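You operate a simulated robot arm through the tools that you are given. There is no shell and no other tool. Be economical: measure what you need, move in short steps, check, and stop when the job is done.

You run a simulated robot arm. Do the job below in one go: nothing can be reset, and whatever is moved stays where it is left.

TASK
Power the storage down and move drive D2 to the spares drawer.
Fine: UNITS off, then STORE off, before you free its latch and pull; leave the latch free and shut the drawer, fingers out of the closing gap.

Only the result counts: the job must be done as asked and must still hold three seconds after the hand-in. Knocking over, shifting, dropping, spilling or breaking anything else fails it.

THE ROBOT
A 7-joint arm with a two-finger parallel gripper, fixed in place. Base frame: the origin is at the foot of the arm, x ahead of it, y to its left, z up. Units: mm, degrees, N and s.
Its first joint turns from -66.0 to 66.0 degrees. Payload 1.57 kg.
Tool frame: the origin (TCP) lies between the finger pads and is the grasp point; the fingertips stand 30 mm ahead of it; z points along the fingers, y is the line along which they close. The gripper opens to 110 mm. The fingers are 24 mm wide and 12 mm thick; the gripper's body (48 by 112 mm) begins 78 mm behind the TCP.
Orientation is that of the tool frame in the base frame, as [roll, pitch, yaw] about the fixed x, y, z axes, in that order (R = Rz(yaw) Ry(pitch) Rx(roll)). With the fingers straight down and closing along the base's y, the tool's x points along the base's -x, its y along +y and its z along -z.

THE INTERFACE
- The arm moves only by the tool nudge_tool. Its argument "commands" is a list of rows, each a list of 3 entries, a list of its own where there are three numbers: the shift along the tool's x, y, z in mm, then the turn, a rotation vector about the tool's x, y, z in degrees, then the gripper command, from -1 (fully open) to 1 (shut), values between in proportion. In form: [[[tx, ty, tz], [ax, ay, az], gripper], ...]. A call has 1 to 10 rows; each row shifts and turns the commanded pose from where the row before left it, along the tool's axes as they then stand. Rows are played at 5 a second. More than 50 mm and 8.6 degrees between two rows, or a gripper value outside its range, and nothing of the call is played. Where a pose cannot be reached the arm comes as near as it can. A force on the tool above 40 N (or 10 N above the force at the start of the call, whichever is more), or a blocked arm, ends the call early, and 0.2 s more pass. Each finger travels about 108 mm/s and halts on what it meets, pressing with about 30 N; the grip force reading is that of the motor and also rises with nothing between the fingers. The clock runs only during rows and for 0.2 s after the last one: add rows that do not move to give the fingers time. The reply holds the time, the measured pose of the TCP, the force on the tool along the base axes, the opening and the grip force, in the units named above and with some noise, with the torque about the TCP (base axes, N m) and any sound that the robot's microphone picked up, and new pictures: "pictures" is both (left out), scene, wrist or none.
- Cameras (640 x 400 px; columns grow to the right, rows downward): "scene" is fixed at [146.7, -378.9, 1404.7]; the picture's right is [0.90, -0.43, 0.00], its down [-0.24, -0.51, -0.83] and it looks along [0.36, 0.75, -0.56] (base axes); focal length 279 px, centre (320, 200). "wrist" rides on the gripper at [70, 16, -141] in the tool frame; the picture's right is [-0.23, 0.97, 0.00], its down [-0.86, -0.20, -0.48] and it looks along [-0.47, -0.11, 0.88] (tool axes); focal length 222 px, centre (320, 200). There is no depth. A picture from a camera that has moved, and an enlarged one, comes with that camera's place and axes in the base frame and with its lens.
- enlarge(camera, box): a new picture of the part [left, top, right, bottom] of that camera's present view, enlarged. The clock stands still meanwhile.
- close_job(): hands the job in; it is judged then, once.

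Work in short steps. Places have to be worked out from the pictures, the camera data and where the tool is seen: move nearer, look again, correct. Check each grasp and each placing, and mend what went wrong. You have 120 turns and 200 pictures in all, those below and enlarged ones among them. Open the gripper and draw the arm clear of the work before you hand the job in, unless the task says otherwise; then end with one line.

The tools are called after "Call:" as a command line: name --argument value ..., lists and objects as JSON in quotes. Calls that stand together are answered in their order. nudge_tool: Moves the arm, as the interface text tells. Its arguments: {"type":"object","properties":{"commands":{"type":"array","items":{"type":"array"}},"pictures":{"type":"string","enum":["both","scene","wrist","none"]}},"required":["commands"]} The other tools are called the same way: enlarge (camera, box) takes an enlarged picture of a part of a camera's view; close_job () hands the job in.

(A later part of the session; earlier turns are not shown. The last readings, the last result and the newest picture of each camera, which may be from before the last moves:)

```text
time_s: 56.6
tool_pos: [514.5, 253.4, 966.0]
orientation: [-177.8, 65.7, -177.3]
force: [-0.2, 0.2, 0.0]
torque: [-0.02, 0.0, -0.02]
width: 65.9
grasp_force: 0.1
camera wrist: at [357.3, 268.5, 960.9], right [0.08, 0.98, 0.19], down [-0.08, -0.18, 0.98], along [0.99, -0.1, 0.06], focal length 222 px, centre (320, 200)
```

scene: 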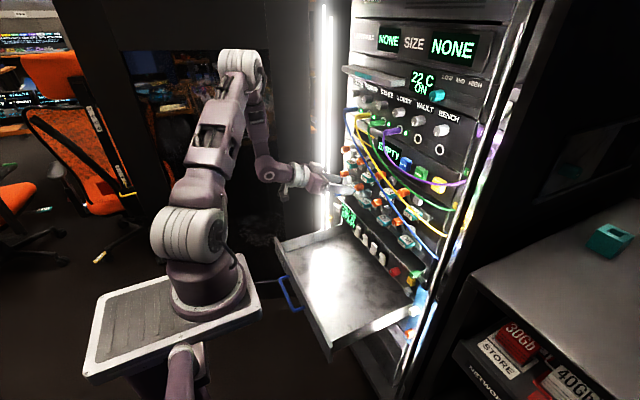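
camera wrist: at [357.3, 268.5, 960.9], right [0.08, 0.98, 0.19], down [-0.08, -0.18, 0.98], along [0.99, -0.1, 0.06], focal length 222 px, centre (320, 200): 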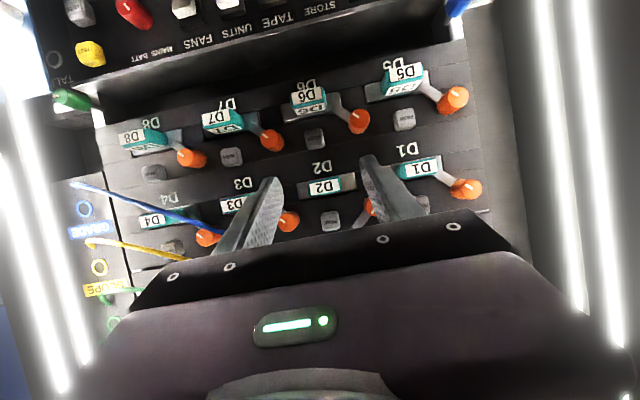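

D2's handle front is at about (606,252,962). I close the opening to 52 mm and advance part way, then check alignment.

Call:
nudge_tool --commands '[[[-12.5, -1, 22], [0, 0, 0], 0.06], [[-12.5, 0, 22], [0, 0, 0], 0.06]]' --pictures "wrist"

Call:
enlarge --camera "wrist" --box '[230, 100, 430, 225]'

Call:
enlarge --camera "scene" --box '[325, 130, 395, 190]'

```text
time_s: 57.2
tool_pos: [565.4, 253.7, 970.2]
orientation: [-177.7, 65.8, -177.1]
force: [0.4, 0.5, 0.6]
torque: [0.0, -0.01, 0.01]
width: 51.9
grasp_force: 0.0
camera wrist: at [407.8, 268.5, 965.0], right [0.08, 0.98, 0.19], down [-0.08, -0.18, 0.98], along [0.99, -0.09, 0.07], focal length 222 px, centre (320, 200)
```

wrist: 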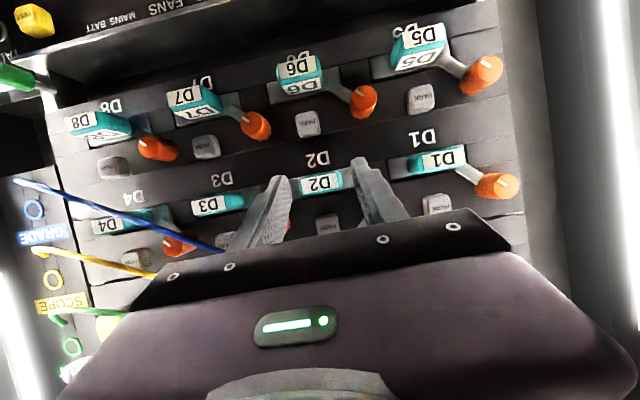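

```text
3.20 times, centred on (330, 162) of wrist
camera zoom: at [407.8, 268.5, 965.0], right [0.08, 0.98, 0.19], down [-0.08, -0.18, 0.98], along [0.99, -0.09, 0.07], focal length 711 px, centre (288, 320)
```

zoom: 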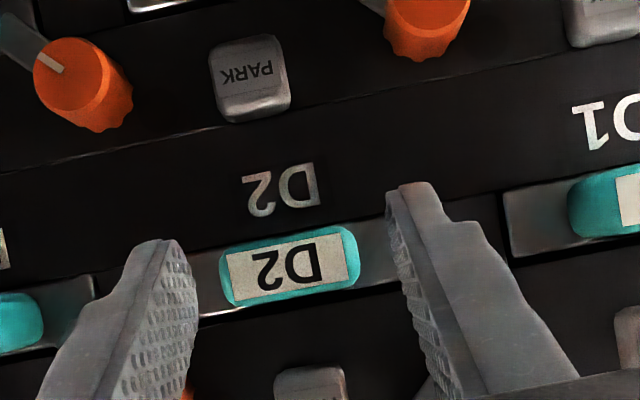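

```text
6.67 times, centred on (360, 160) of scene
camera zoom: at [146.7, -378.9, 1404.7], right [0.9, -0.43, 0.0], down [-0.24, -0.51, -0.83], along [0.36, 0.75, -0.56], focal length 1857 px, centre (53, 467)
```

zoom: 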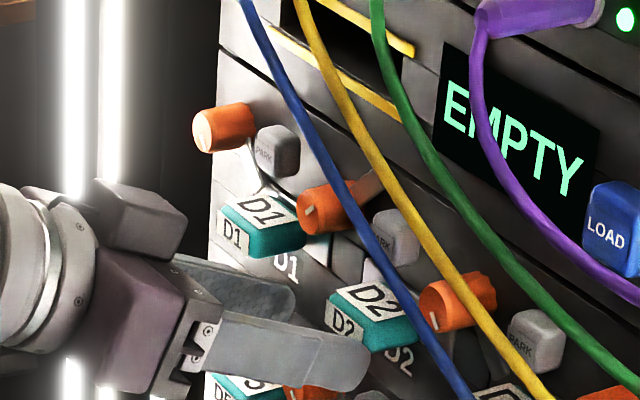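

Alignment in y is right on. I advance the remaining 32 mm and close on the handle.

Call:
nudge_tool --commands '[[[-7.7, 0, 14.6], [0, 0, 0], 0.06], [[-7.7, 0, 14.6], [0, 0, 0], 0.06], [[0, 0, 0], [0, 0, 0], 0.06], [[0, 0, 0], [0, 0, 0], 0.5], [[0, 0, 0], [0, 0, 0], 1], [[0, 0, 0], [0, 0, 0], 1]]' --pictures "wrist"

Call:
enlarge --camera "scene" --box '[325, 130, 395, 190]'

```text
time_s: 58.6
tool_pos: [600.0, 253.4, 974.3]
orientation: [-177.7, 65.8, -177.3]
force: [3.6, -7.3, 0.0]
torque: [0.09, -0.08, -0.61]
width: 39.6
grasp_force: 29.9
camera wrist: at [442.4, 268.3, 967.7], right [0.08, 0.98, 0.19], down [-0.08, -0.18, 0.98], along [0.99, -0.1, 0.07], focal length 222 px, centre (320, 200)
```

wrist: 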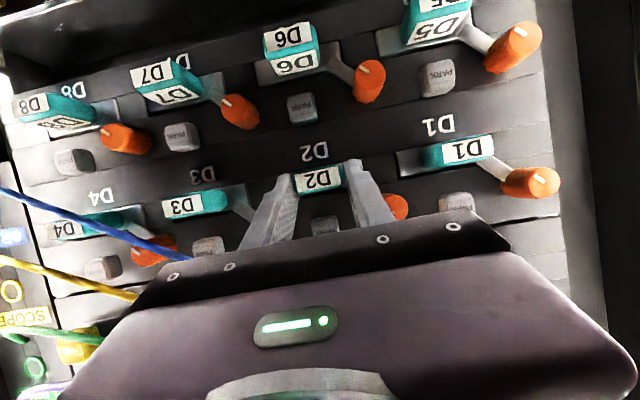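

```text
6.67 times, centred on (360, 160) of scene
camera zoom: at [146.8, -379.1, 1404.6], right [0.9, -0.43, 0.0], down [-0.24, -0.51, -0.83], along [0.36, 0.75, -0.56], focal length 1857 px, centre (53, 467)
```

zoom: 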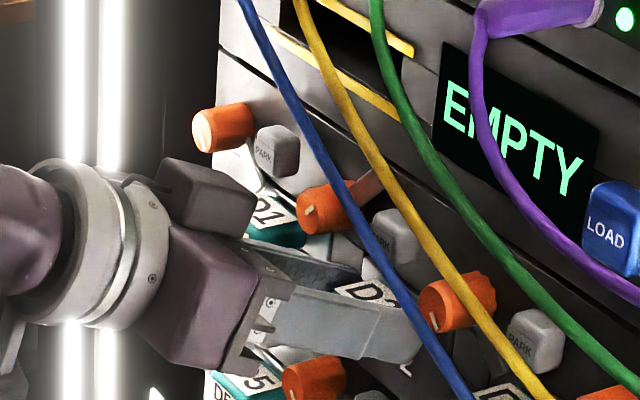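

D2's handle is firmly gripped (39.6 mm). I pull straight out 50 mm in small steps.

Call:
nudge_tool --commands '[[[0, -1, 0], [0, 0, 0], 1], [[4.1, 0, -9.1], [0, 0, 0], 1], [[4.1, 0, -9.1], [0, 0, 0], 1], [[4.1, 0, -9.1], [0, 0, 0], 1], [[4.1, 0, -9.1], [0, 0, 0], 1], [[4.1, 0, -9.1], [0, 0, 0], 1]]' --pictures "both"

Call:
enlarge --camera "scene" --box '[325, 130, 395, 190]'

```text
time_s: 60.0
tool_pos: [549.2, 253.0, 974.4]
orientation: [-177.8, 65.8, -177.4]
force: [2.5, 0.7, 6.9]
torque: [0.32, -0.64, -0.02]
width: 39.3
grasp_force: 29.5
camera wrist: at [391.7, 267.1, 967.5], right [0.08, 0.98, 0.19], down [-0.08, -0.19, 0.98], along [0.99, -0.09, 0.07], focal length 222 px, centre (320, 200)
```

scene: 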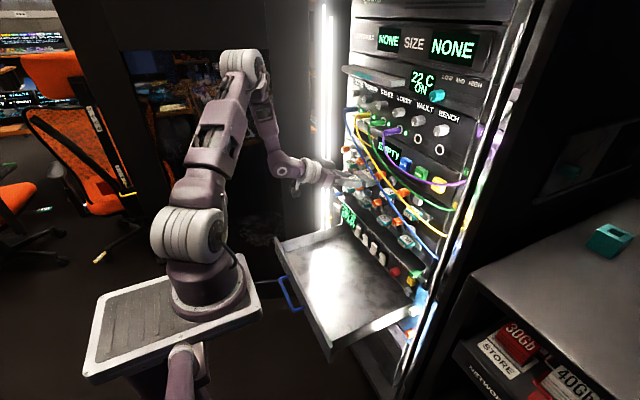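
wrist: 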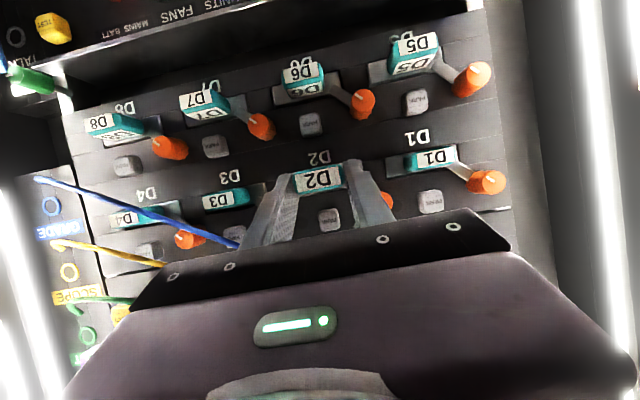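

```text
6.67 times, centred on (360, 160) of scene
camera zoom: at [146.7, -379.0, 1404.7], right [0.9, -0.43, 0.0], down [-0.24, -0.51, -0.83], along [0.36, 0.75, -0.56], focal length 1857 px, centre (53, 467)
```

zoom: 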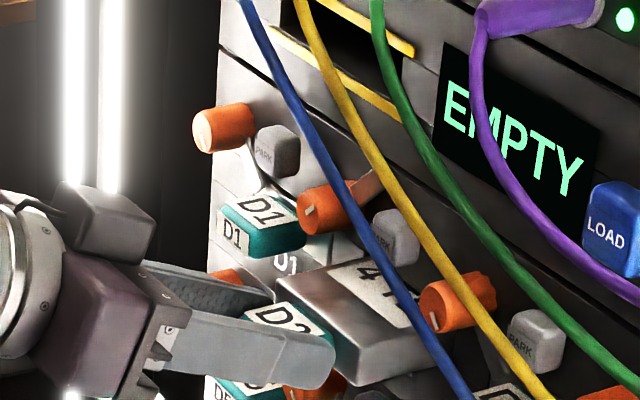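

The drive slides out cleanly. I pull another 40 mm.

Call:
nudge_tool --commands '[[[4.1, 0, -9.1], [0, 0, 0], 1], [[4.1, 0, -9.1], [0, 0, 0], 1], [[4.1, 0, -9.1], [0, 0, 0], 1], [[4.1, 0, -9.1], [0, 0, 0], 1]]' --pictures "both"

Call:
enlarge --camera "scene" --box '[325, 130, 395, 190]'

```text
time_s: 61.0
tool_pos: [509.0, 252.0, 972.9]
orientation: [-177.7, 65.6, -177.2]
force: [2.9, 0.3, 5.0]
torque: [0.27, -0.76, -0.1]
width: 39.5
grasp_force: 30.5
camera wrist: at [352.1, 266.5, 966.9], right [0.08, 0.98, 0.19], down [-0.08, -0.18, 0.98], along [0.99, -0.1, 0.07], focal length 222 px, centre (320, 200)
```

scene: 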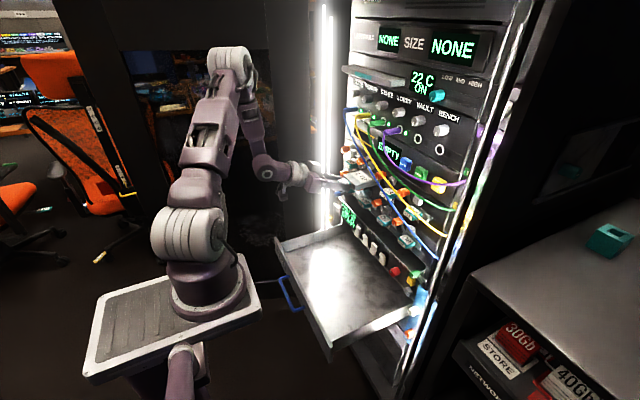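
wrist: 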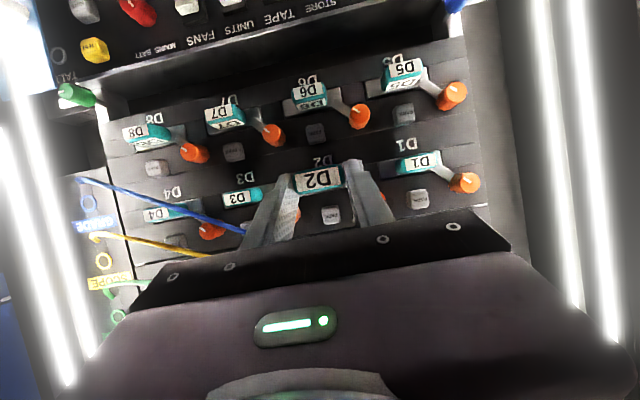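

```text
6.67 times, centred on (360, 160) of scene
camera zoom: at [146.7, -379.0, 1404.7], right [0.9, -0.43, 0.0], down [-0.24, -0.51, -0.83], along [0.36, 0.75, -0.56], focal length 1857 px, centre (53, 467)
```

zoom: 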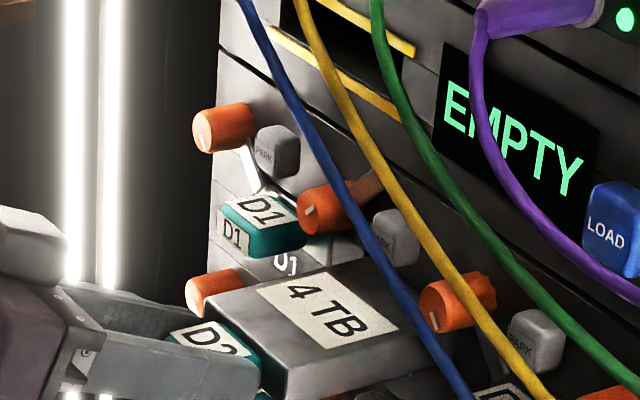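

The drive is ~90 mm out, with a little left in the slot. Low in the drawer my hand must be near vertical, so while the slot still keeps the drive level I push it 20 mm back and then swing the hand about the handle to a steeper pitch.

Call:
nudge_tool --commands '[[[-4.1, 0, 9.1], [0, 0, 0], 1], [[-4.1, 0, 9.1], [0, 0, 0], 1], [[-1.74, 0, 0.1], [0, 5, 0], 1], [[-1.74, 0, 0.1], [0, 5, 0], 1]]' --pictures "both"

Call:
enlarge --camera "scene" --box '[325, 130, 395, 190]'

```text
time_s: 62.0
tool_pos: [532.1, 253.6, 976.5]
orientation: [-178.3, 55.7, -177.8]
force: [0.1, -3.8, 4.7]
torque: [0.26, -0.95, -0.53]
width: 40.0
grasp_force: 30.3
camera wrist: at [374.9, 267.2, 997.3], right [0.12, 0.98, 0.17], down [0.09, -0.18, 0.98], along [0.99, -0.1, -0.11], focal length 222 px, centre (320, 200)
```

scene: 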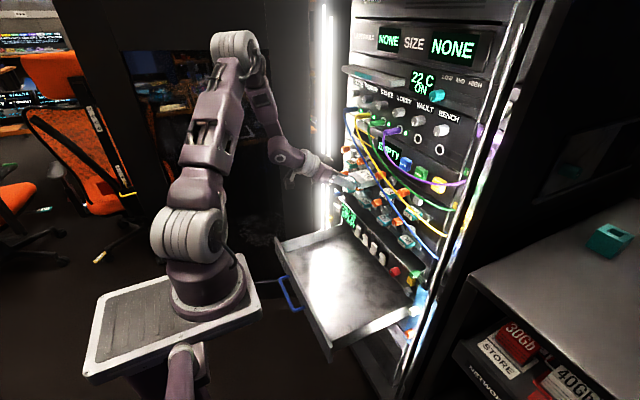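
wrist: 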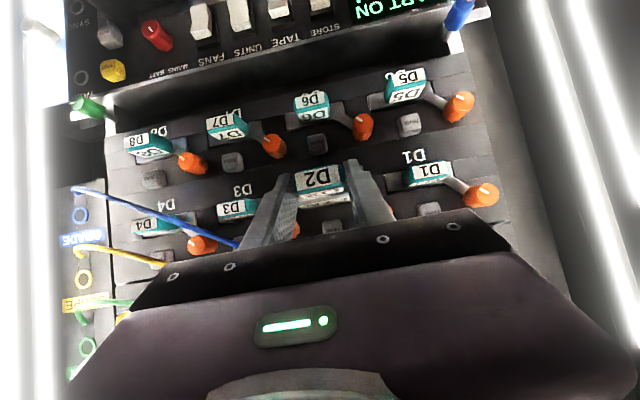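

```text
6.67 times, centred on (360, 160) of scene
camera zoom: at [146.6, -379.0, 1404.7], right [0.9, -0.43, 0.0], down [-0.24, -0.51, -0.83], along [0.36, 0.75, -0.56], focal length 1857 px, centre (53, 467)
```

zoom: 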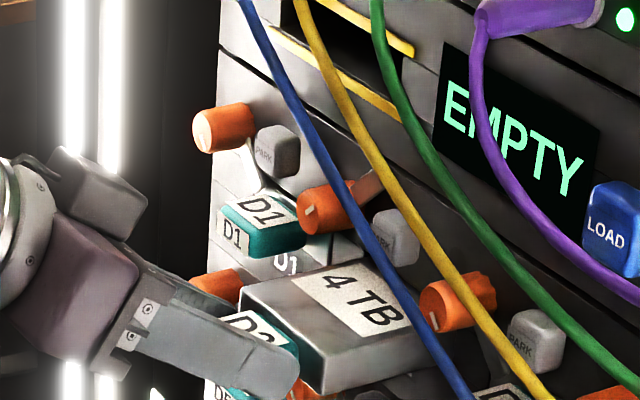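

Pivoting works and the drive stays level in its slot. I continue the swing to about 20° from vertical.

Call:
nudge_tool --commands '[[[-1.74, 0, 0.1], [0, 5, 0], 1], [[-1.74, 0, 0.1], [0, 5, 0], 1], [[-1.74, 0, 0.1], [0, 5, 0], 1], [[-1.74, 0, 0.1], [0, 5, 0], 1]]' --pictures "wrist"

Call:
enlarge --camera "scene" --box '[315, 115, 405, 195]'

```text
time_s: 63.0
tool_pos: [536.2, 252.5, 982.1]
orientation: [-179.1, 35.7, -178.8]
force: [2.1, -0.6, 4.0]
torque: [0.17, -0.75, -0.42]
width: 39.6
grasp_force: 29.9
camera wrist: at [397.3, 268.4, 1054.4], right [0.17, 0.98, 0.12], down [0.42, -0.18, 0.89], along [0.89, -0.1, -0.44], focal length 222 px, centre (320, 200)
```

wrist: 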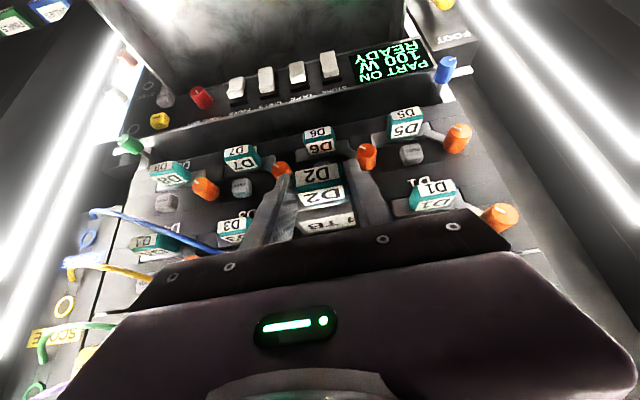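

```text
5.00 times, centred on (360, 155) of scene
camera zoom: at [146.7, -379.0, 1404.7], right [0.9, -0.43, 0.0], down [-0.24, -0.51, -0.83], along [0.36, 0.75, -0.56], focal length 1393 px, centre (120, 425)
```

zoom: 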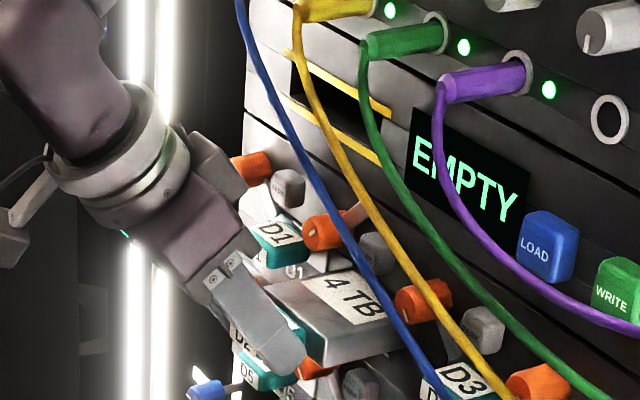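

I finish the swing (drawing back slightly to keep away from the blue cable).

Call:
nudge_tool --commands '[[[-1.74, 0, 0.1], [0, 5, 0], 1], [[-1.74, 0, 0.1], [0, 5, 0], 1], [[7.2, 0, -3.5], [0, 0, 0], 1], [[5.5, 0, -2.6], [0, 5, 0], 1], [[-1.74, 0, 0.1], [0, 4, 0], 1]]' --pictures "both"

Call:
enlarge --camera "scene" --box '[315, 115, 405, 195]'

```text
time_s: 64.2
tool_pos: [526.8, 253.6, 982.8]
orientation: [-179.2, 16.6, -179.0]
force: [-1.0, -3.6, 3.7]
torque: [0.15, -0.83, -0.55]
width: 39.6
grasp_force: 29.9
camera wrist: at [419.0, 269.5, 1097.7], right [0.21, 0.98, 0.05], down [0.68, -0.18, 0.71], along [0.7, -0.11, -0.71], focal length 222 px, centre (320, 200)
```

scene: 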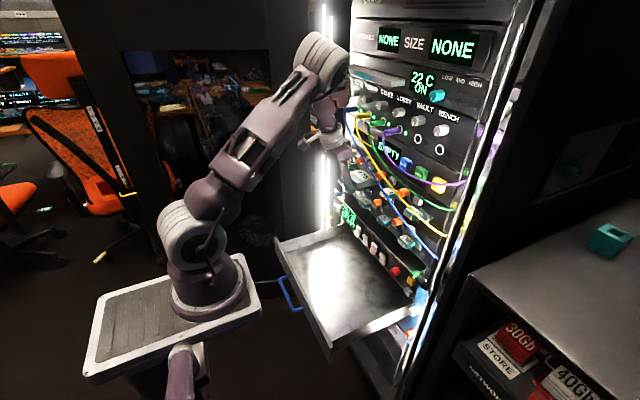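
wrist: 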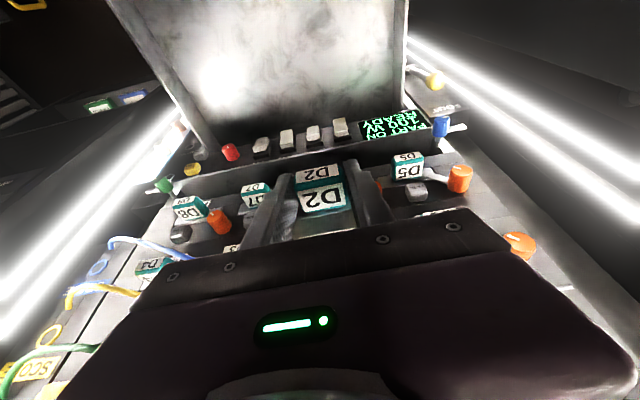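

```text
5.00 times, centred on (360, 155) of scene
camera zoom: at [146.6, -379.1, 1404.7], right [0.9, -0.43, 0.0], down [-0.24, -0.51, -0.83], along [0.36, 0.75, -0.56], focal length 1393 px, centre (120, 425)
```

zoom: 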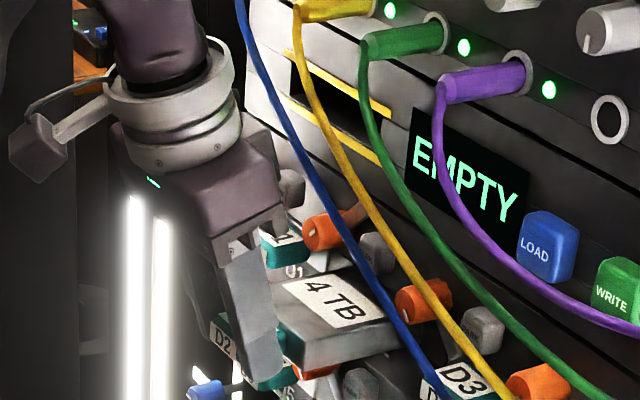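

The drive is still level and gripped. I draw it fully out of the slot (about 60 mm more) and check.

Call:
nudge_tool --commands '[[[9.6, 0, -2.9], [0, 0, 0], 1], [[9.6, 0, -2.9], [0, 0, 0], 1], [[9.6, 0, -2.9], [0, 0, 0], 1], [[9.6, 0, -2.9], [0, 0, 0], 1], [[9.6, 0, -2.9], [0, 0, 0], 1], [[9.6, 0, -2.9], [0, 0, 0], 1]]' --pictures "both"

Call:
enlarge --camera "scene" --box '[315, 125, 405, 205]'

```text
time_s: 65.6
tool_pos: [465.1, 254.1, 982.6]
orientation: [-179.1, 16.8, -179.0]
force: [-0.1, 0.5, -1.4]
torque: [0.0, 0.14, -0.03]
width: 39.7
grasp_force: 30.0
camera wrist: at [358.7, 269.5, 1098.1], right [0.2, 0.98, 0.05], down [0.68, -0.18, 0.71], along [0.7, -0.11, -0.71], focal length 222 px, centre (320, 200)
```

scene: 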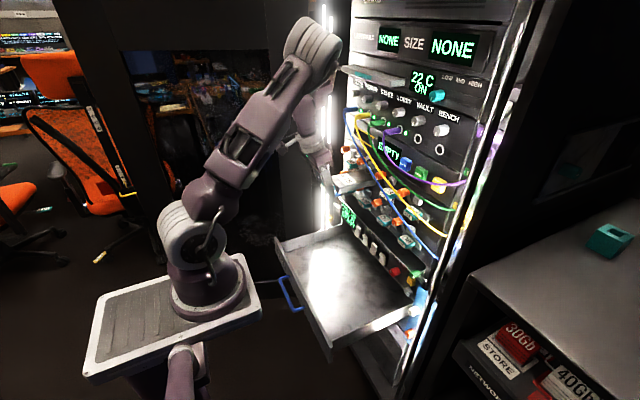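
wrist: 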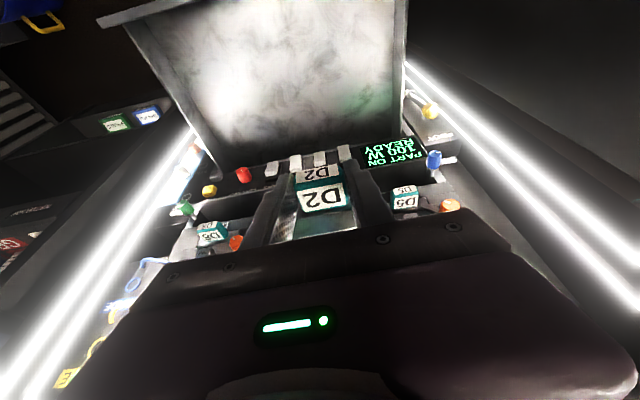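

```text
5.00 times, centred on (360, 165) of scene
camera zoom: at [146.7, -378.9, 1404.7], right [0.9, -0.43, 0.0], down [-0.24, -0.51, -0.83], along [0.36, 0.75, -0.56], focal length 1393 px, centre (120, 375)
```

zoom: 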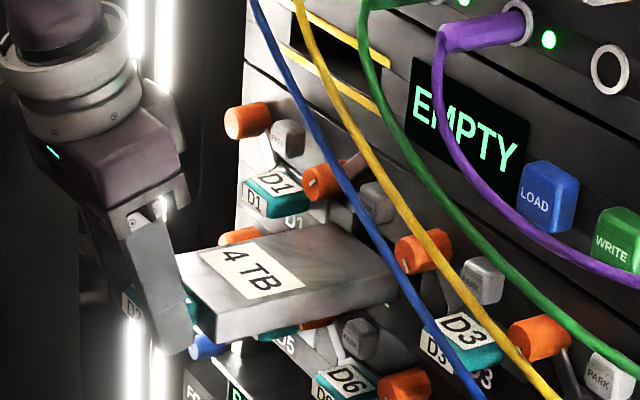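

The drive seems free and light (~1.4 N), still level. I draw it back further to be clear of rack and cables before lowering.

Call:
nudge_tool --commands '[[[14.4, 0, -4.3], [0, 0, 0], 1], [[14.4, 0, -4.3], [0, 0, 0], 1], [[14.4, 0, -4.3], [0, 0, 0], 1]]' --pictures "both"

Call:
enlarge --camera "scene" --box '[290, 125, 400, 225]'

```text
time_s: 66.4
tool_pos: [420.4, 251.5, 982.9]
orientation: [-179.1, 16.8, -179.0]
force: [-0.1, 0.4, -0.5]
torque: [0.01, 0.12, 0.01]
width: 39.2
grasp_force: 29.9
camera wrist: at [312.6, 268.2, 1097.7], right [0.21, 0.98, 0.05], down [0.68, -0.18, 0.71], along [0.7, -0.11, -0.7], focal length 222 px, centre (320, 200)
```

scene: 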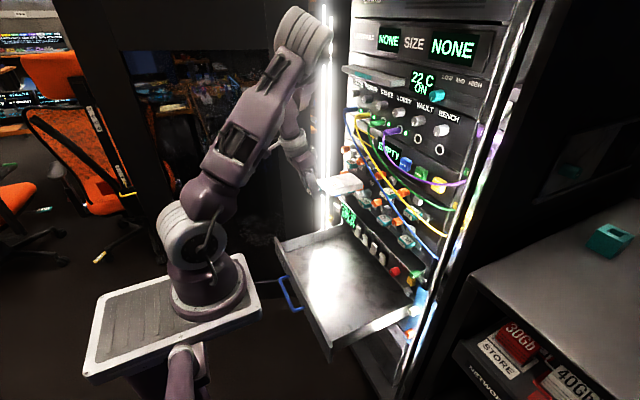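
wrist: 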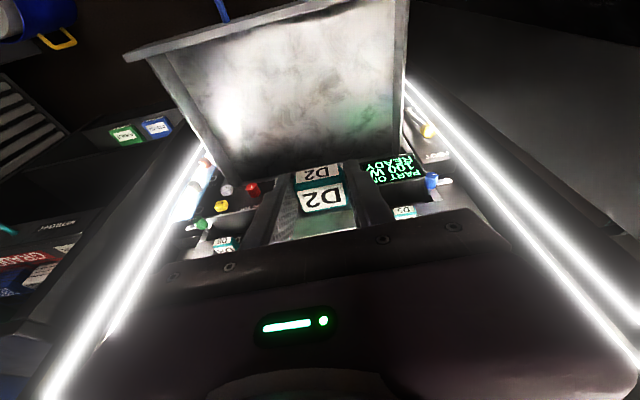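

```text
4.00 times, centred on (345, 175) of scene
camera zoom: at [146.7, -378.9, 1404.7], right [0.9, -0.43, 0.0], down [-0.24, -0.51, -0.83], along [0.36, 0.75, -0.56], focal length 1114 px, centre (220, 300)
```

zoom: 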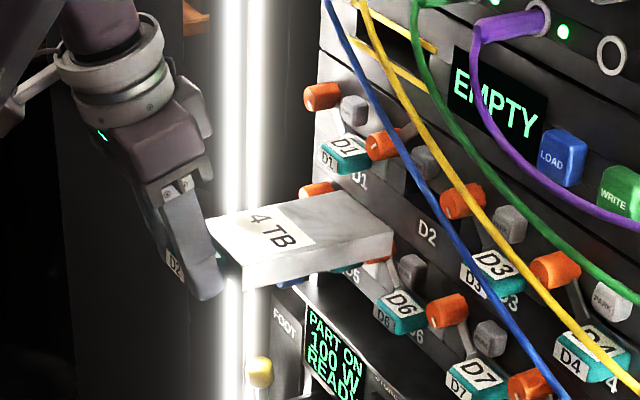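

D2 is completely free, level, ~155 mm long with handle. The drawer floor lies around z≈620–640 inside x≈350–640, y≈-30–400. I lower toward it, first to z≈800.

Call:
nudge_tool --commands '[[[8.6, 0, 28.7], [0, 0, 0], 1], [[8.6, 0, 28.7], [0, 0, 0], 1], [[8.6, 0, 28.7], [0, 0, 0], 1], [[8.6, 0, 28.7], [0, 0, 0], 1], [[8.6, 0, 28.7], [0, 0, 0], 1], [[8.6, 0, 28.7], [0, 0, 0], 1]]' --pictures "both"

```text
time_s: 67.8
tool_pos: [420.6, 246.7, 803.8]
orientation: [-179.0, 16.7, -178.9]
force: [0.0, -0.2, -1.6]
torque: [-0.01, 0.12, 0.01]
width: 39.4
grasp_force: 30.4
camera wrist: at [313.3, 264.4, 917.5], right [0.21, 0.98, 0.05], down [0.68, -0.18, 0.71], along [0.7, -0.11, -0.7], focal length 222 px, centre (320, 200)
```

scene: 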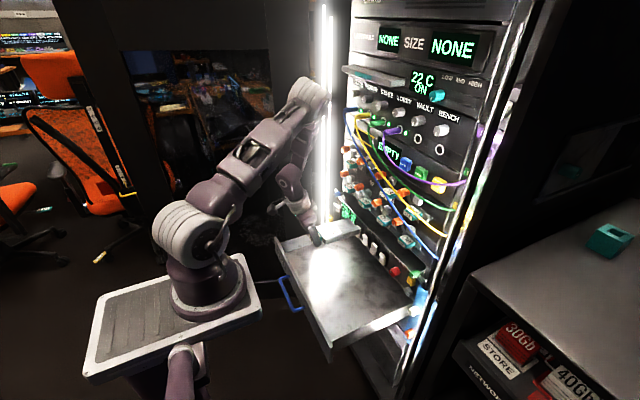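
wrist: 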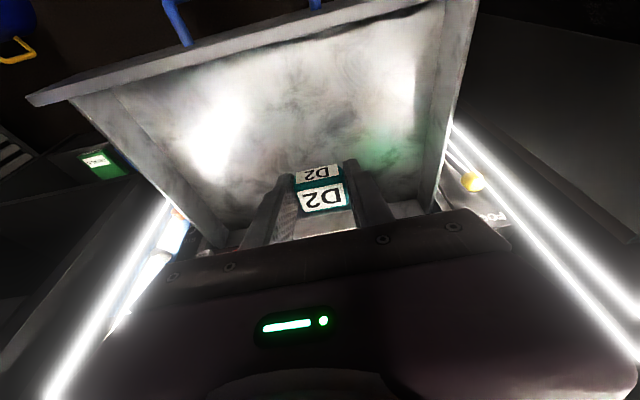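

No limits at this pose. I continue down another 95 mm, then will feel for the floor.

Call:
nudge_tool --commands '[[[8.6, 0, 28.7], [0, 0, 0], 1], [[8.6, 0, 28.7], [0, 0, 0], 1], [[8.6, 0, 28.7], [0, 0, 0], 1], [[1.4, 0, 4.8], [0, 0, 0], 1]]' --pictures "both"

Call:
enlarge --camera "scene" --box '[270, 180, 410, 350]'

```text
time_s: 68.8
tool_pos: [422.4, 247.4, 707.6]
orientation: [-179.1, 16.8, -179.0]
force: [0.1, -0.3, -1.7]
torque: [-0.02, 0.11, 0.0]
width: 39.4
grasp_force: 29.8
camera wrist: at [313.8, 263.9, 822.9], right [0.21, 0.98, 0.05], down [0.68, -0.18, 0.71], along [0.7, -0.11, -0.7], focal length 222 px, centre (320, 200)
```

scene: 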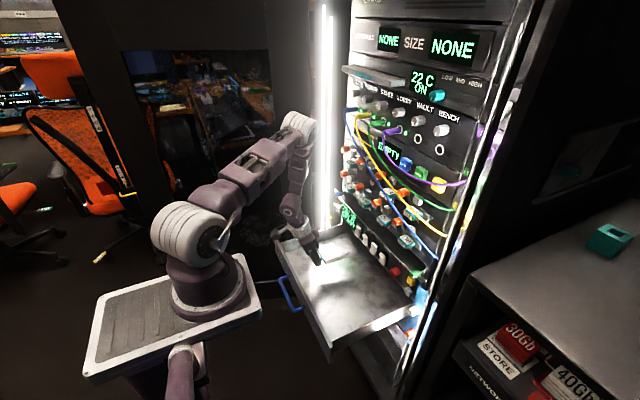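
wrist: 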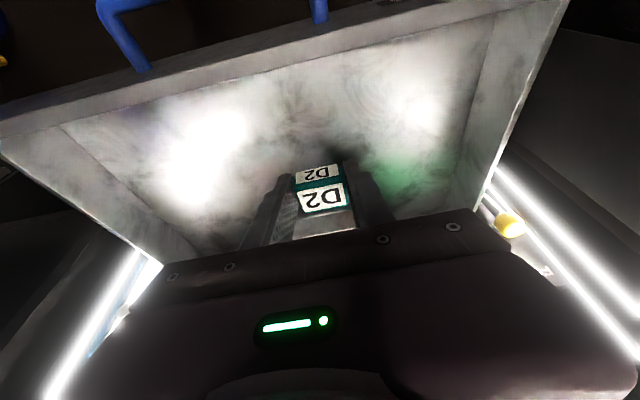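

```text
2.35 times, centred on (340, 265) of scene
camera zoom: at [146.7, -378.9, 1404.7], right [0.9, -0.43, 0.0], down [-0.24, -0.51, -0.83], along [0.36, 0.75, -0.56], focal length 655 px, centre (273, 47)
```

zoom: 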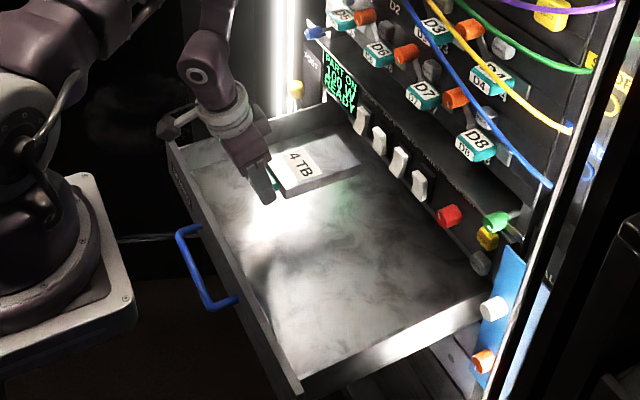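

Drive hovers over the drawer floor. I lower in small steps, watching the force.

Call:
nudge_tool --commands '[[[2.3, 0, 7.7], [0, 0, 0], 1], [[2.3, 0, 7.7], [0, 0, 0], 1], [[1.7, 0, 5.8], [0, 0, 0], 1]]' --pictures "none"

Call:
enlarge --camera "scene" --box '[300, 220, 370, 270]'

```text
time_s: 69.6
tool_pos: [420.8, 245.3, 685.7]
orientation: [-179.2, 16.9, -179.0]
force: [0.1, -0.8, -1.4]
torque: [0.01, 0.12, 0.04]
width: 39.4
grasp_force: 30.1
```

```text
8.00 times, centred on (335, 245) of scene
camera zoom: at [146.7, -378.9, 1404.7], right [0.9, -0.43, 0.0], down [-0.24, -0.51, -0.83], along [0.36, 0.75, -0.56], focal length 2228 px, centre (200, -160)
```

zoom: 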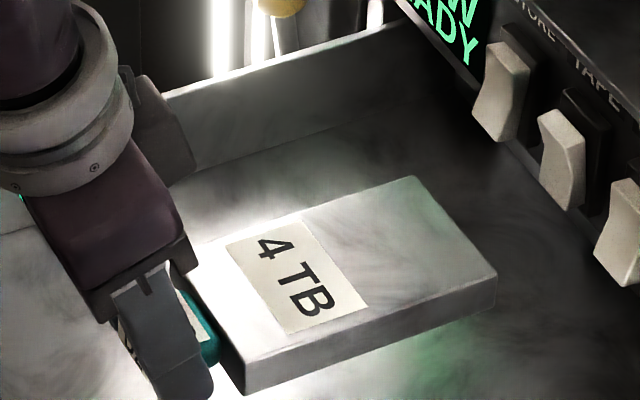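

Still free of contact. Continue down.

Call:
nudge_tool --commands '[[[1.4, 0, 4.8], [0, 0, 0], 1], [[1.4, 0, 4.8], [0, 0, 0], 1], [[1.4, 0, 4.8], [0, 0, 0], 1]]' --pictures "none"

Call:
enlarge --camera "scene" --box '[300, 220, 370, 270]'

```text
time_s: 70.4
tool_pos: [422.9, 246.5, 671.8]
orientation: [-179.0, 16.8, -179.0]
force: [0.2, -0.8, -2.1]
torque: [-0.01, 0.13, 0.0]
width: 39.3
grasp_force: 29.9
```

```text
8.00 times, centred on (335, 245) of scene
camera zoom: at [146.7, -378.9, 1404.7], right [0.9, -0.43, 0.0], down [-0.24, -0.51, -0.83], along [0.36, 0.75, -0.56], focal length 2228 px, centre (200, -160)
```

zoom: 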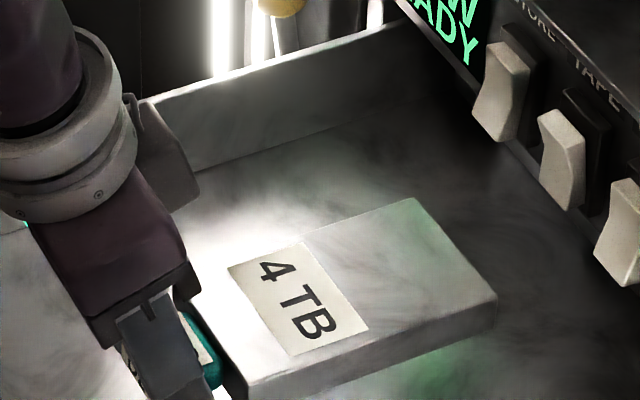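

Still no contact; down another 12 mm.

Call:
nudge_tool --commands '[[[1.1, 0, 3.8], [0, 0, 0], 1], [[1.1, 0, 3.8], [0, 0, 0], 1], [[1.1, 0, 3.8], [0, 0, 0], 1]]' --pictures "wrist"

Call:
enlarge --camera "scene" --box '[300, 230, 370, 280]'

```text
time_s: 71.2
tool_pos: [422.2, 245.5, 660.5]
orientation: [-179.0, 16.8, -178.9]
force: [0.3, -0.7, -2.2]
torque: [-0.02, 0.13, -0.02]
width: 39.5
grasp_force: 29.9
camera wrist: at [314.2, 262.5, 774.7], right [0.2, 0.98, 0.05], down [0.68, -0.18, 0.71], along [0.7, -0.11, -0.7], focal length 222 px, centre (320, 200)
```

wrist: 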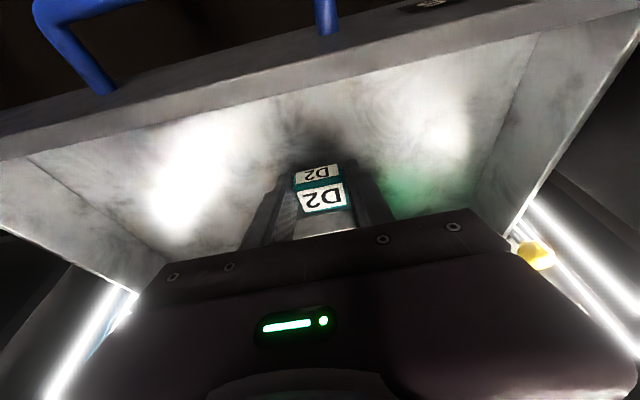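

```text
8.00 times, centred on (335, 255) of scene
camera zoom: at [146.7, -378.9, 1404.7], right [0.9, -0.43, 0.0], down [-0.24, -0.51, -0.83], along [0.36, 0.75, -0.56], focal length 2228 px, centre (200, -240)
```

zoom: 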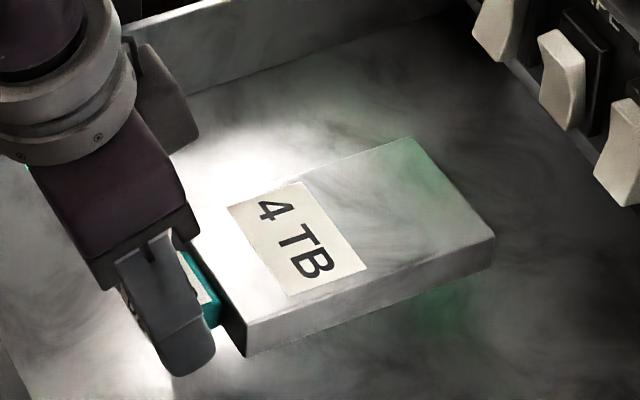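

Not touching yet; continue down.

Call:
nudge_tool --commands '[[[1.1, 0, 3.8], [0, 0, 0], 1], [[1.1, 0, 3.8], [0, 0, 0], 1], [[0.9, 0, 2.9], [0, 0, 0], 1]]' --pictures "none"

Call:
enlarge --camera "scene" --box '[300, 230, 370, 280]'

```text
time_s: 72.0
tool_pos: [422.1, 245.3, 648.4]
orientation: [-179.1, 16.7, -178.9]
force: [-0.9, -0.7, -1.5]
torque: [-0.01, 0.13, 0.01]
width: 39.5
grasp_force: 29.9
```

```text
8.00 times, centred on (335, 255) of scene
camera zoom: at [146.7, -378.9, 1404.7], right [0.9, -0.43, 0.0], down [-0.24, -0.51, -0.83], along [0.36, 0.75, -0.56], focal length 2228 px, centre (200, -240)
```

zoom: 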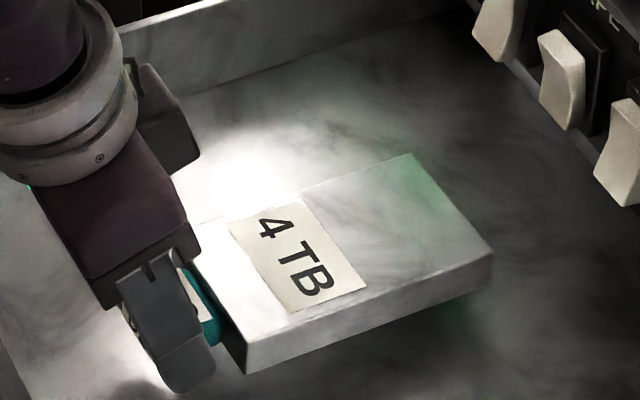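

A finger shadow now appears on the floor, so it is close. I go down in 3 mm steps.

Call:
nudge_tool --commands '[[[0.9, 0, 2.9], [0, 0, 0], 1], [[0.9, 0, 2.9], [0, 0, 0], 1], [[0.9, 0, 2.9], [0, 0, 0], 1]]' --pictures "none"

Call:
enlarge --camera "scene" --box '[300, 230, 370, 280]'

```text
time_s: 72.8
tool_pos: [422.7, 244.7, 638.7]
orientation: [-179.1, 16.8, -178.9]
force: [0.3, 0.0, -2.1]
torque: [0.01, 0.13, 0.0]
width: 39.4
grasp_force: 29.9
```

```text
8.00 times, centred on (335, 255) of scene
camera zoom: at [146.7, -378.9, 1404.7], right [0.9, -0.43, 0.0], down [-0.24, -0.51, -0.83], along [0.36, 0.75, -0.56], focal length 2228 px, centre (200, -240)
```

zoom: 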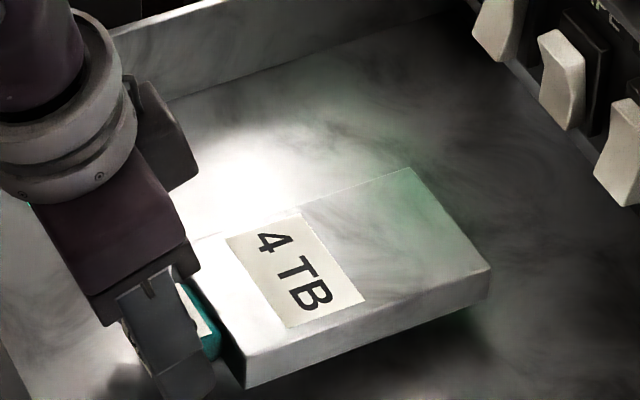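

Still clear; 3 mm steps again.

Call:
nudge_tool --commands '[[[0.9, 0, 2.9], [0, 0, 0], 1], [[0.9, 0, 2.9], [0, 0, 0], 1], [[0.6, 0, 1.9], [0, 0, 0], 1]]' --pictures "none"

Call:
enlarge --camera "scene" --box '[300, 235, 370, 285]'

```text
time_s: 73.6
tool_pos: [422.2, 244.4, 630.8]
orientation: [-179.1, 16.7, -178.9]
force: [0.2, -0.2, -2.0]
torque: [0.02, 0.11, -0.01]
width: 39.3
grasp_force: 30.4
```

```text
8.00 times, centred on (335, 260) of scene
camera zoom: at [146.7, -378.9, 1404.7], right [0.9, -0.43, 0.0], down [-0.24, -0.51, -0.83], along [0.36, 0.75, -0.56], focal length 2228 px, centre (200, -280)
```

zoom: 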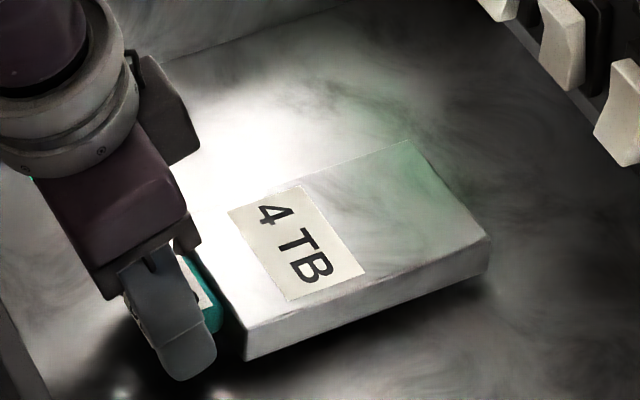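

Shadow is closing in under the drive. Continue in 2 mm steps.

Call:
nudge_tool --commands '[[[0.6, 0, 1.9], [0, 0, 0], 1], [[0.6, 0, 1.9], [0, 0, 0], 1], [[0.6, 0, 1.9], [0, 0, 0], 1]]' --pictures "none"

Call:
enlarge --camera "scene" --box '[300, 235, 370, 285]'

```text
time_s: 74.4
tool_pos: [421.1, 244.6, 626.1]
orientation: [-179.0, 16.7, -179.0]
force: [0.9, -0.5, -0.8]
torque: [-0.01, 0.14, -0.02]
width: 39.0
grasp_force: 29.8
```

```text
8.00 times, centred on (335, 260) of scene
camera zoom: at [146.7, -378.9, 1404.7], right [0.9, -0.43, 0.0], down [-0.24, -0.51, -0.83], along [0.36, 0.75, -0.56], focal length 2228 px, centre (200, -280)
```

zoom: 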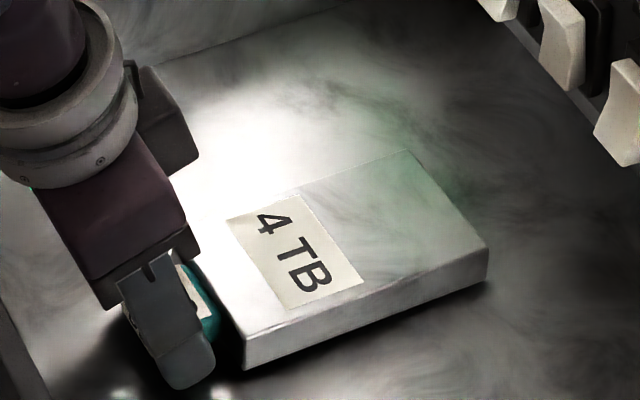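

Call:
nudge_tool --commands '[[[0.6, 0, 1.9], [0, 0, 0], 1], [[0.6, 0, 1.9], [0, 0, 0], 1], [[0.6, 0, 1.9], [0, 0, 0], 1]]' --pictures "none"

Call:
enlarge --camera "scene" --box '[300, 235, 370, 285]'

```text
time_s: 75.0
tool_pos: [424.9, 244.6, 623.9]
orientation: [-179.0, 17.3, -179.1]
force: [0.5, -2.8, 10.1]
torque: [0.17, 0.13, 0.01]
width: 39.2
grasp_force: 30.3
stopped in row 2: the force on the tool passed its limit (the readings are from after the stop); the commanded pose is now the measured one
```

```text
8.00 times, centred on (335, 260) of scene
camera zoom: at [146.6, -379.1, 1404.7], right [0.9, -0.43, 0.0], down [-0.24, -0.51, -0.83], along [0.36, 0.75, -0.56], focal length 2228 px, centre (200, -280)
```

zoom: 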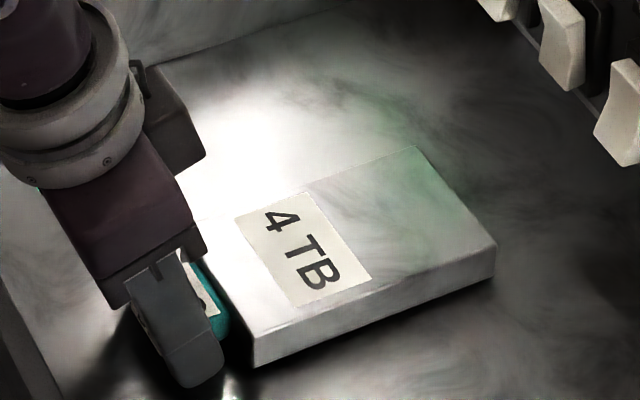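

Fingertips have reached the floor (10 N), leaving the drive only ~2–3 mm above or on it. I open gently and look.

Call:
nudge_tool --commands '[[[0, 0, -0.5], [0, 0, 0], 1], [[0, 0, 0], [0, 0, 0], 0.27], [[0, 0, 0], [0, 0, 0], 0.2], [[0, 0, 0], [0, 0, 0], 0.1], [[0, 0, 0], [0, 0, 0], 0.05]]' --pictures "wrist"

Call:
enlarge --camera "scene" --box '[300, 235, 370, 285]'

```text
time_s: 76.2
tool_pos: [424.9, 245.1, 625.5]
orientation: [-179.1, 17.2, -179.0]
force: [-0.3, 0.0, 0.4]
torque: [0.01, 0.02, -0.02]
width: 52.4
grasp_force: 0.0
camera wrist: at [316.5, 262.5, 738.7], right [0.2, 0.98, 0.05], down [0.68, -0.18, 0.71], along [0.71, -0.11, -0.7], focal length 222 px, centre (320, 200)
```

wrist: 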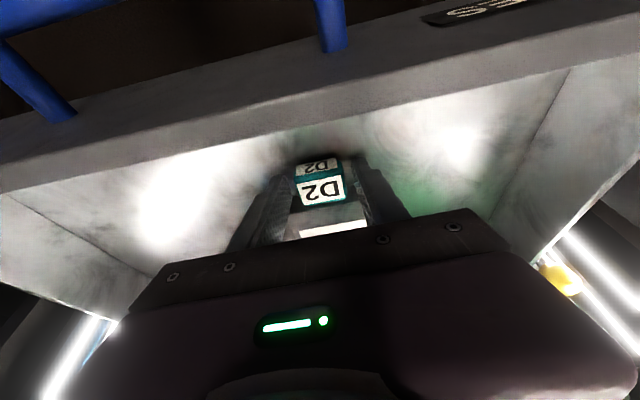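

```text
8.00 times, centred on (335, 260) of scene
camera zoom: at [146.7, -378.9, 1404.7], right [0.9, -0.43, 0.0], down [-0.24, -0.51, -0.83], along [0.36, 0.75, -0.56], focal length 2228 px, centre (200, -280)
```

zoom: 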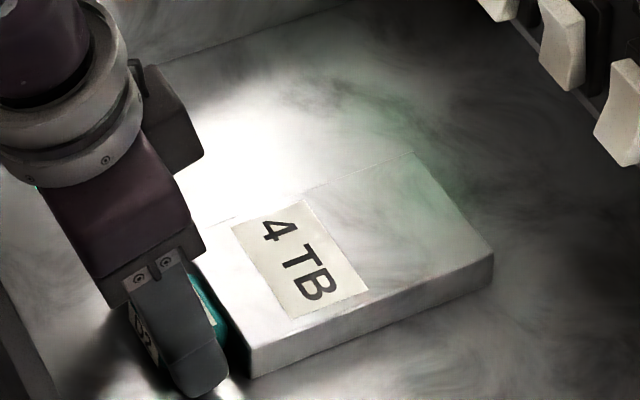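

D2 lies flat in the drawer. I lift the open fingers straight up.

Call:
nudge_tool --commands '[[[-2.9, 0, -9.6], [0, 0, 0], 0.05], [[-8.7, 0, -28.7], [0, 0, 0], 0.05], [[-8.7, 0, -28.7], [0, 0, 0], 0.05], [[-8.7, 0, -28.7], [0, 0, 0], 0.05], [[-8.7, 0, -28.7], [0, 0, 0], 0.05], [[-8.7, 0, -28.7], [0, 0, 0], 0.05]]' --pictures "both"

```text
time_s: 77.6
tool_pos: [423.4, 247.8, 784.9]
orientation: [-178.9, 17.1, -179.0]
force: [0.4, 0.2, -0.1]
torque: [0.0, 0.03, 0.02]
width: 52.1
grasp_force: 0.1
camera wrist: at [314.8, 264.3, 900.0], right [0.21, 0.98, 0.05], down [0.68, -0.18, 0.71], along [0.71, -0.11, -0.7], focal length 222 px, centre (320, 200)
```

scene: 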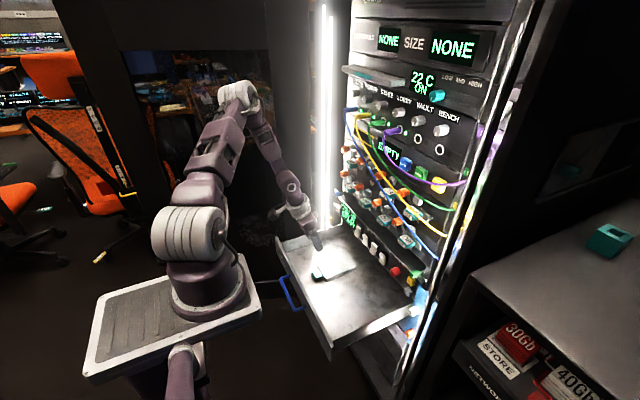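
wrist: 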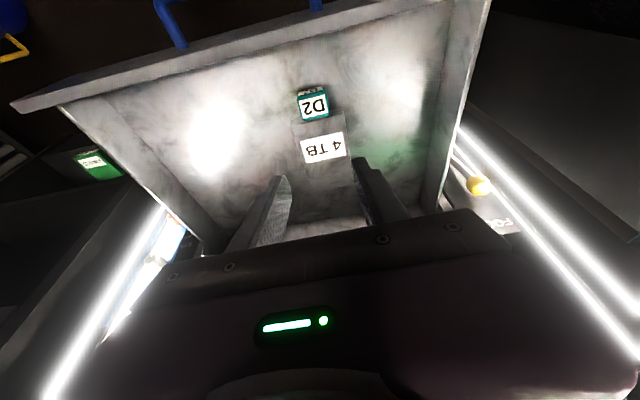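

Now I close the fingers, go vertical, and move back over and outside the drawer's front wall.

Call:
nudge_tool --commands '[[[10, 10, -10], [0, 8, 0], 1], [[15, 10, -10], [0, 8, 0], 1], [[35, 10, 0], [0, 0, 0], 1], [[35, 10, 0], [0, 0, 0], 1], [[35, 5, 0], [0, 0, 0], 1]]' --pictures "both"

Call:
enlarge --camera "scene" --box '[240, 200, 380, 360]'

```text
time_s: 78.8
tool_pos: [321.7, 288.0, 797.8]
orientation: [-179.1, 1.2, -179.2]
force: [-1.2, -0.1, -0.5]
torque: [0.03, 0.0, 0.01]
width: 0.0
grasp_force: 21.3
out of reach, approached as far as the arm can: row 5
camera wrist: at [249.6, 305.7, 936.5], right [0.21, 0.98, -0.01], down [0.85, -0.18, 0.5], along [0.49, -0.12, -0.87], focal length 222 px, centre (320, 200)
```

scene: 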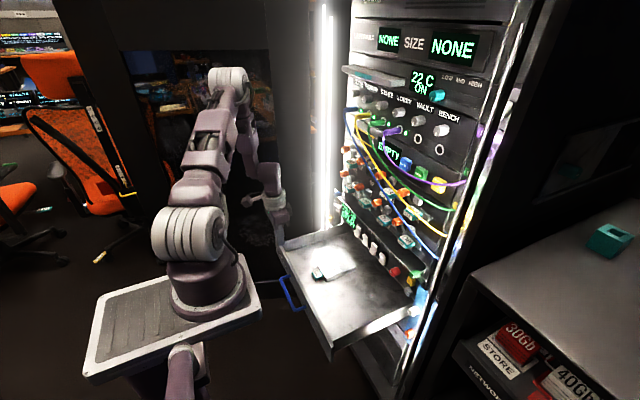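
wrist: 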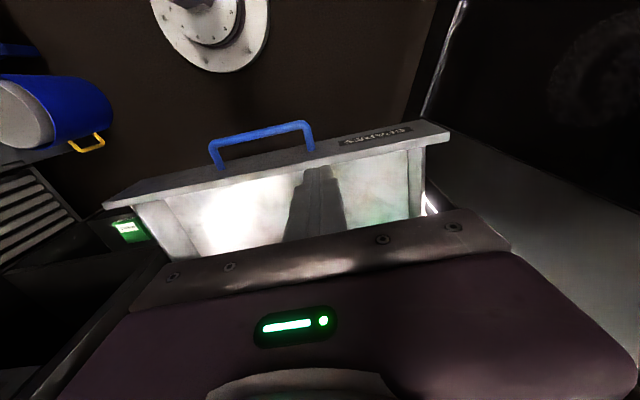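

```text
2.50 times, centred on (310, 280) of scene
camera zoom: at [146.7, -378.9, 1404.7], right [0.9, -0.43, 0.0], down [-0.24, -0.51, -0.83], along [0.36, 0.75, -0.56], focal length 696 px, centre (345, 0)
```

zoom: 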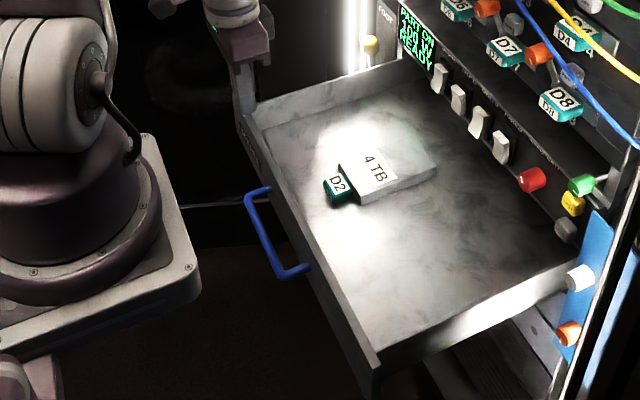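

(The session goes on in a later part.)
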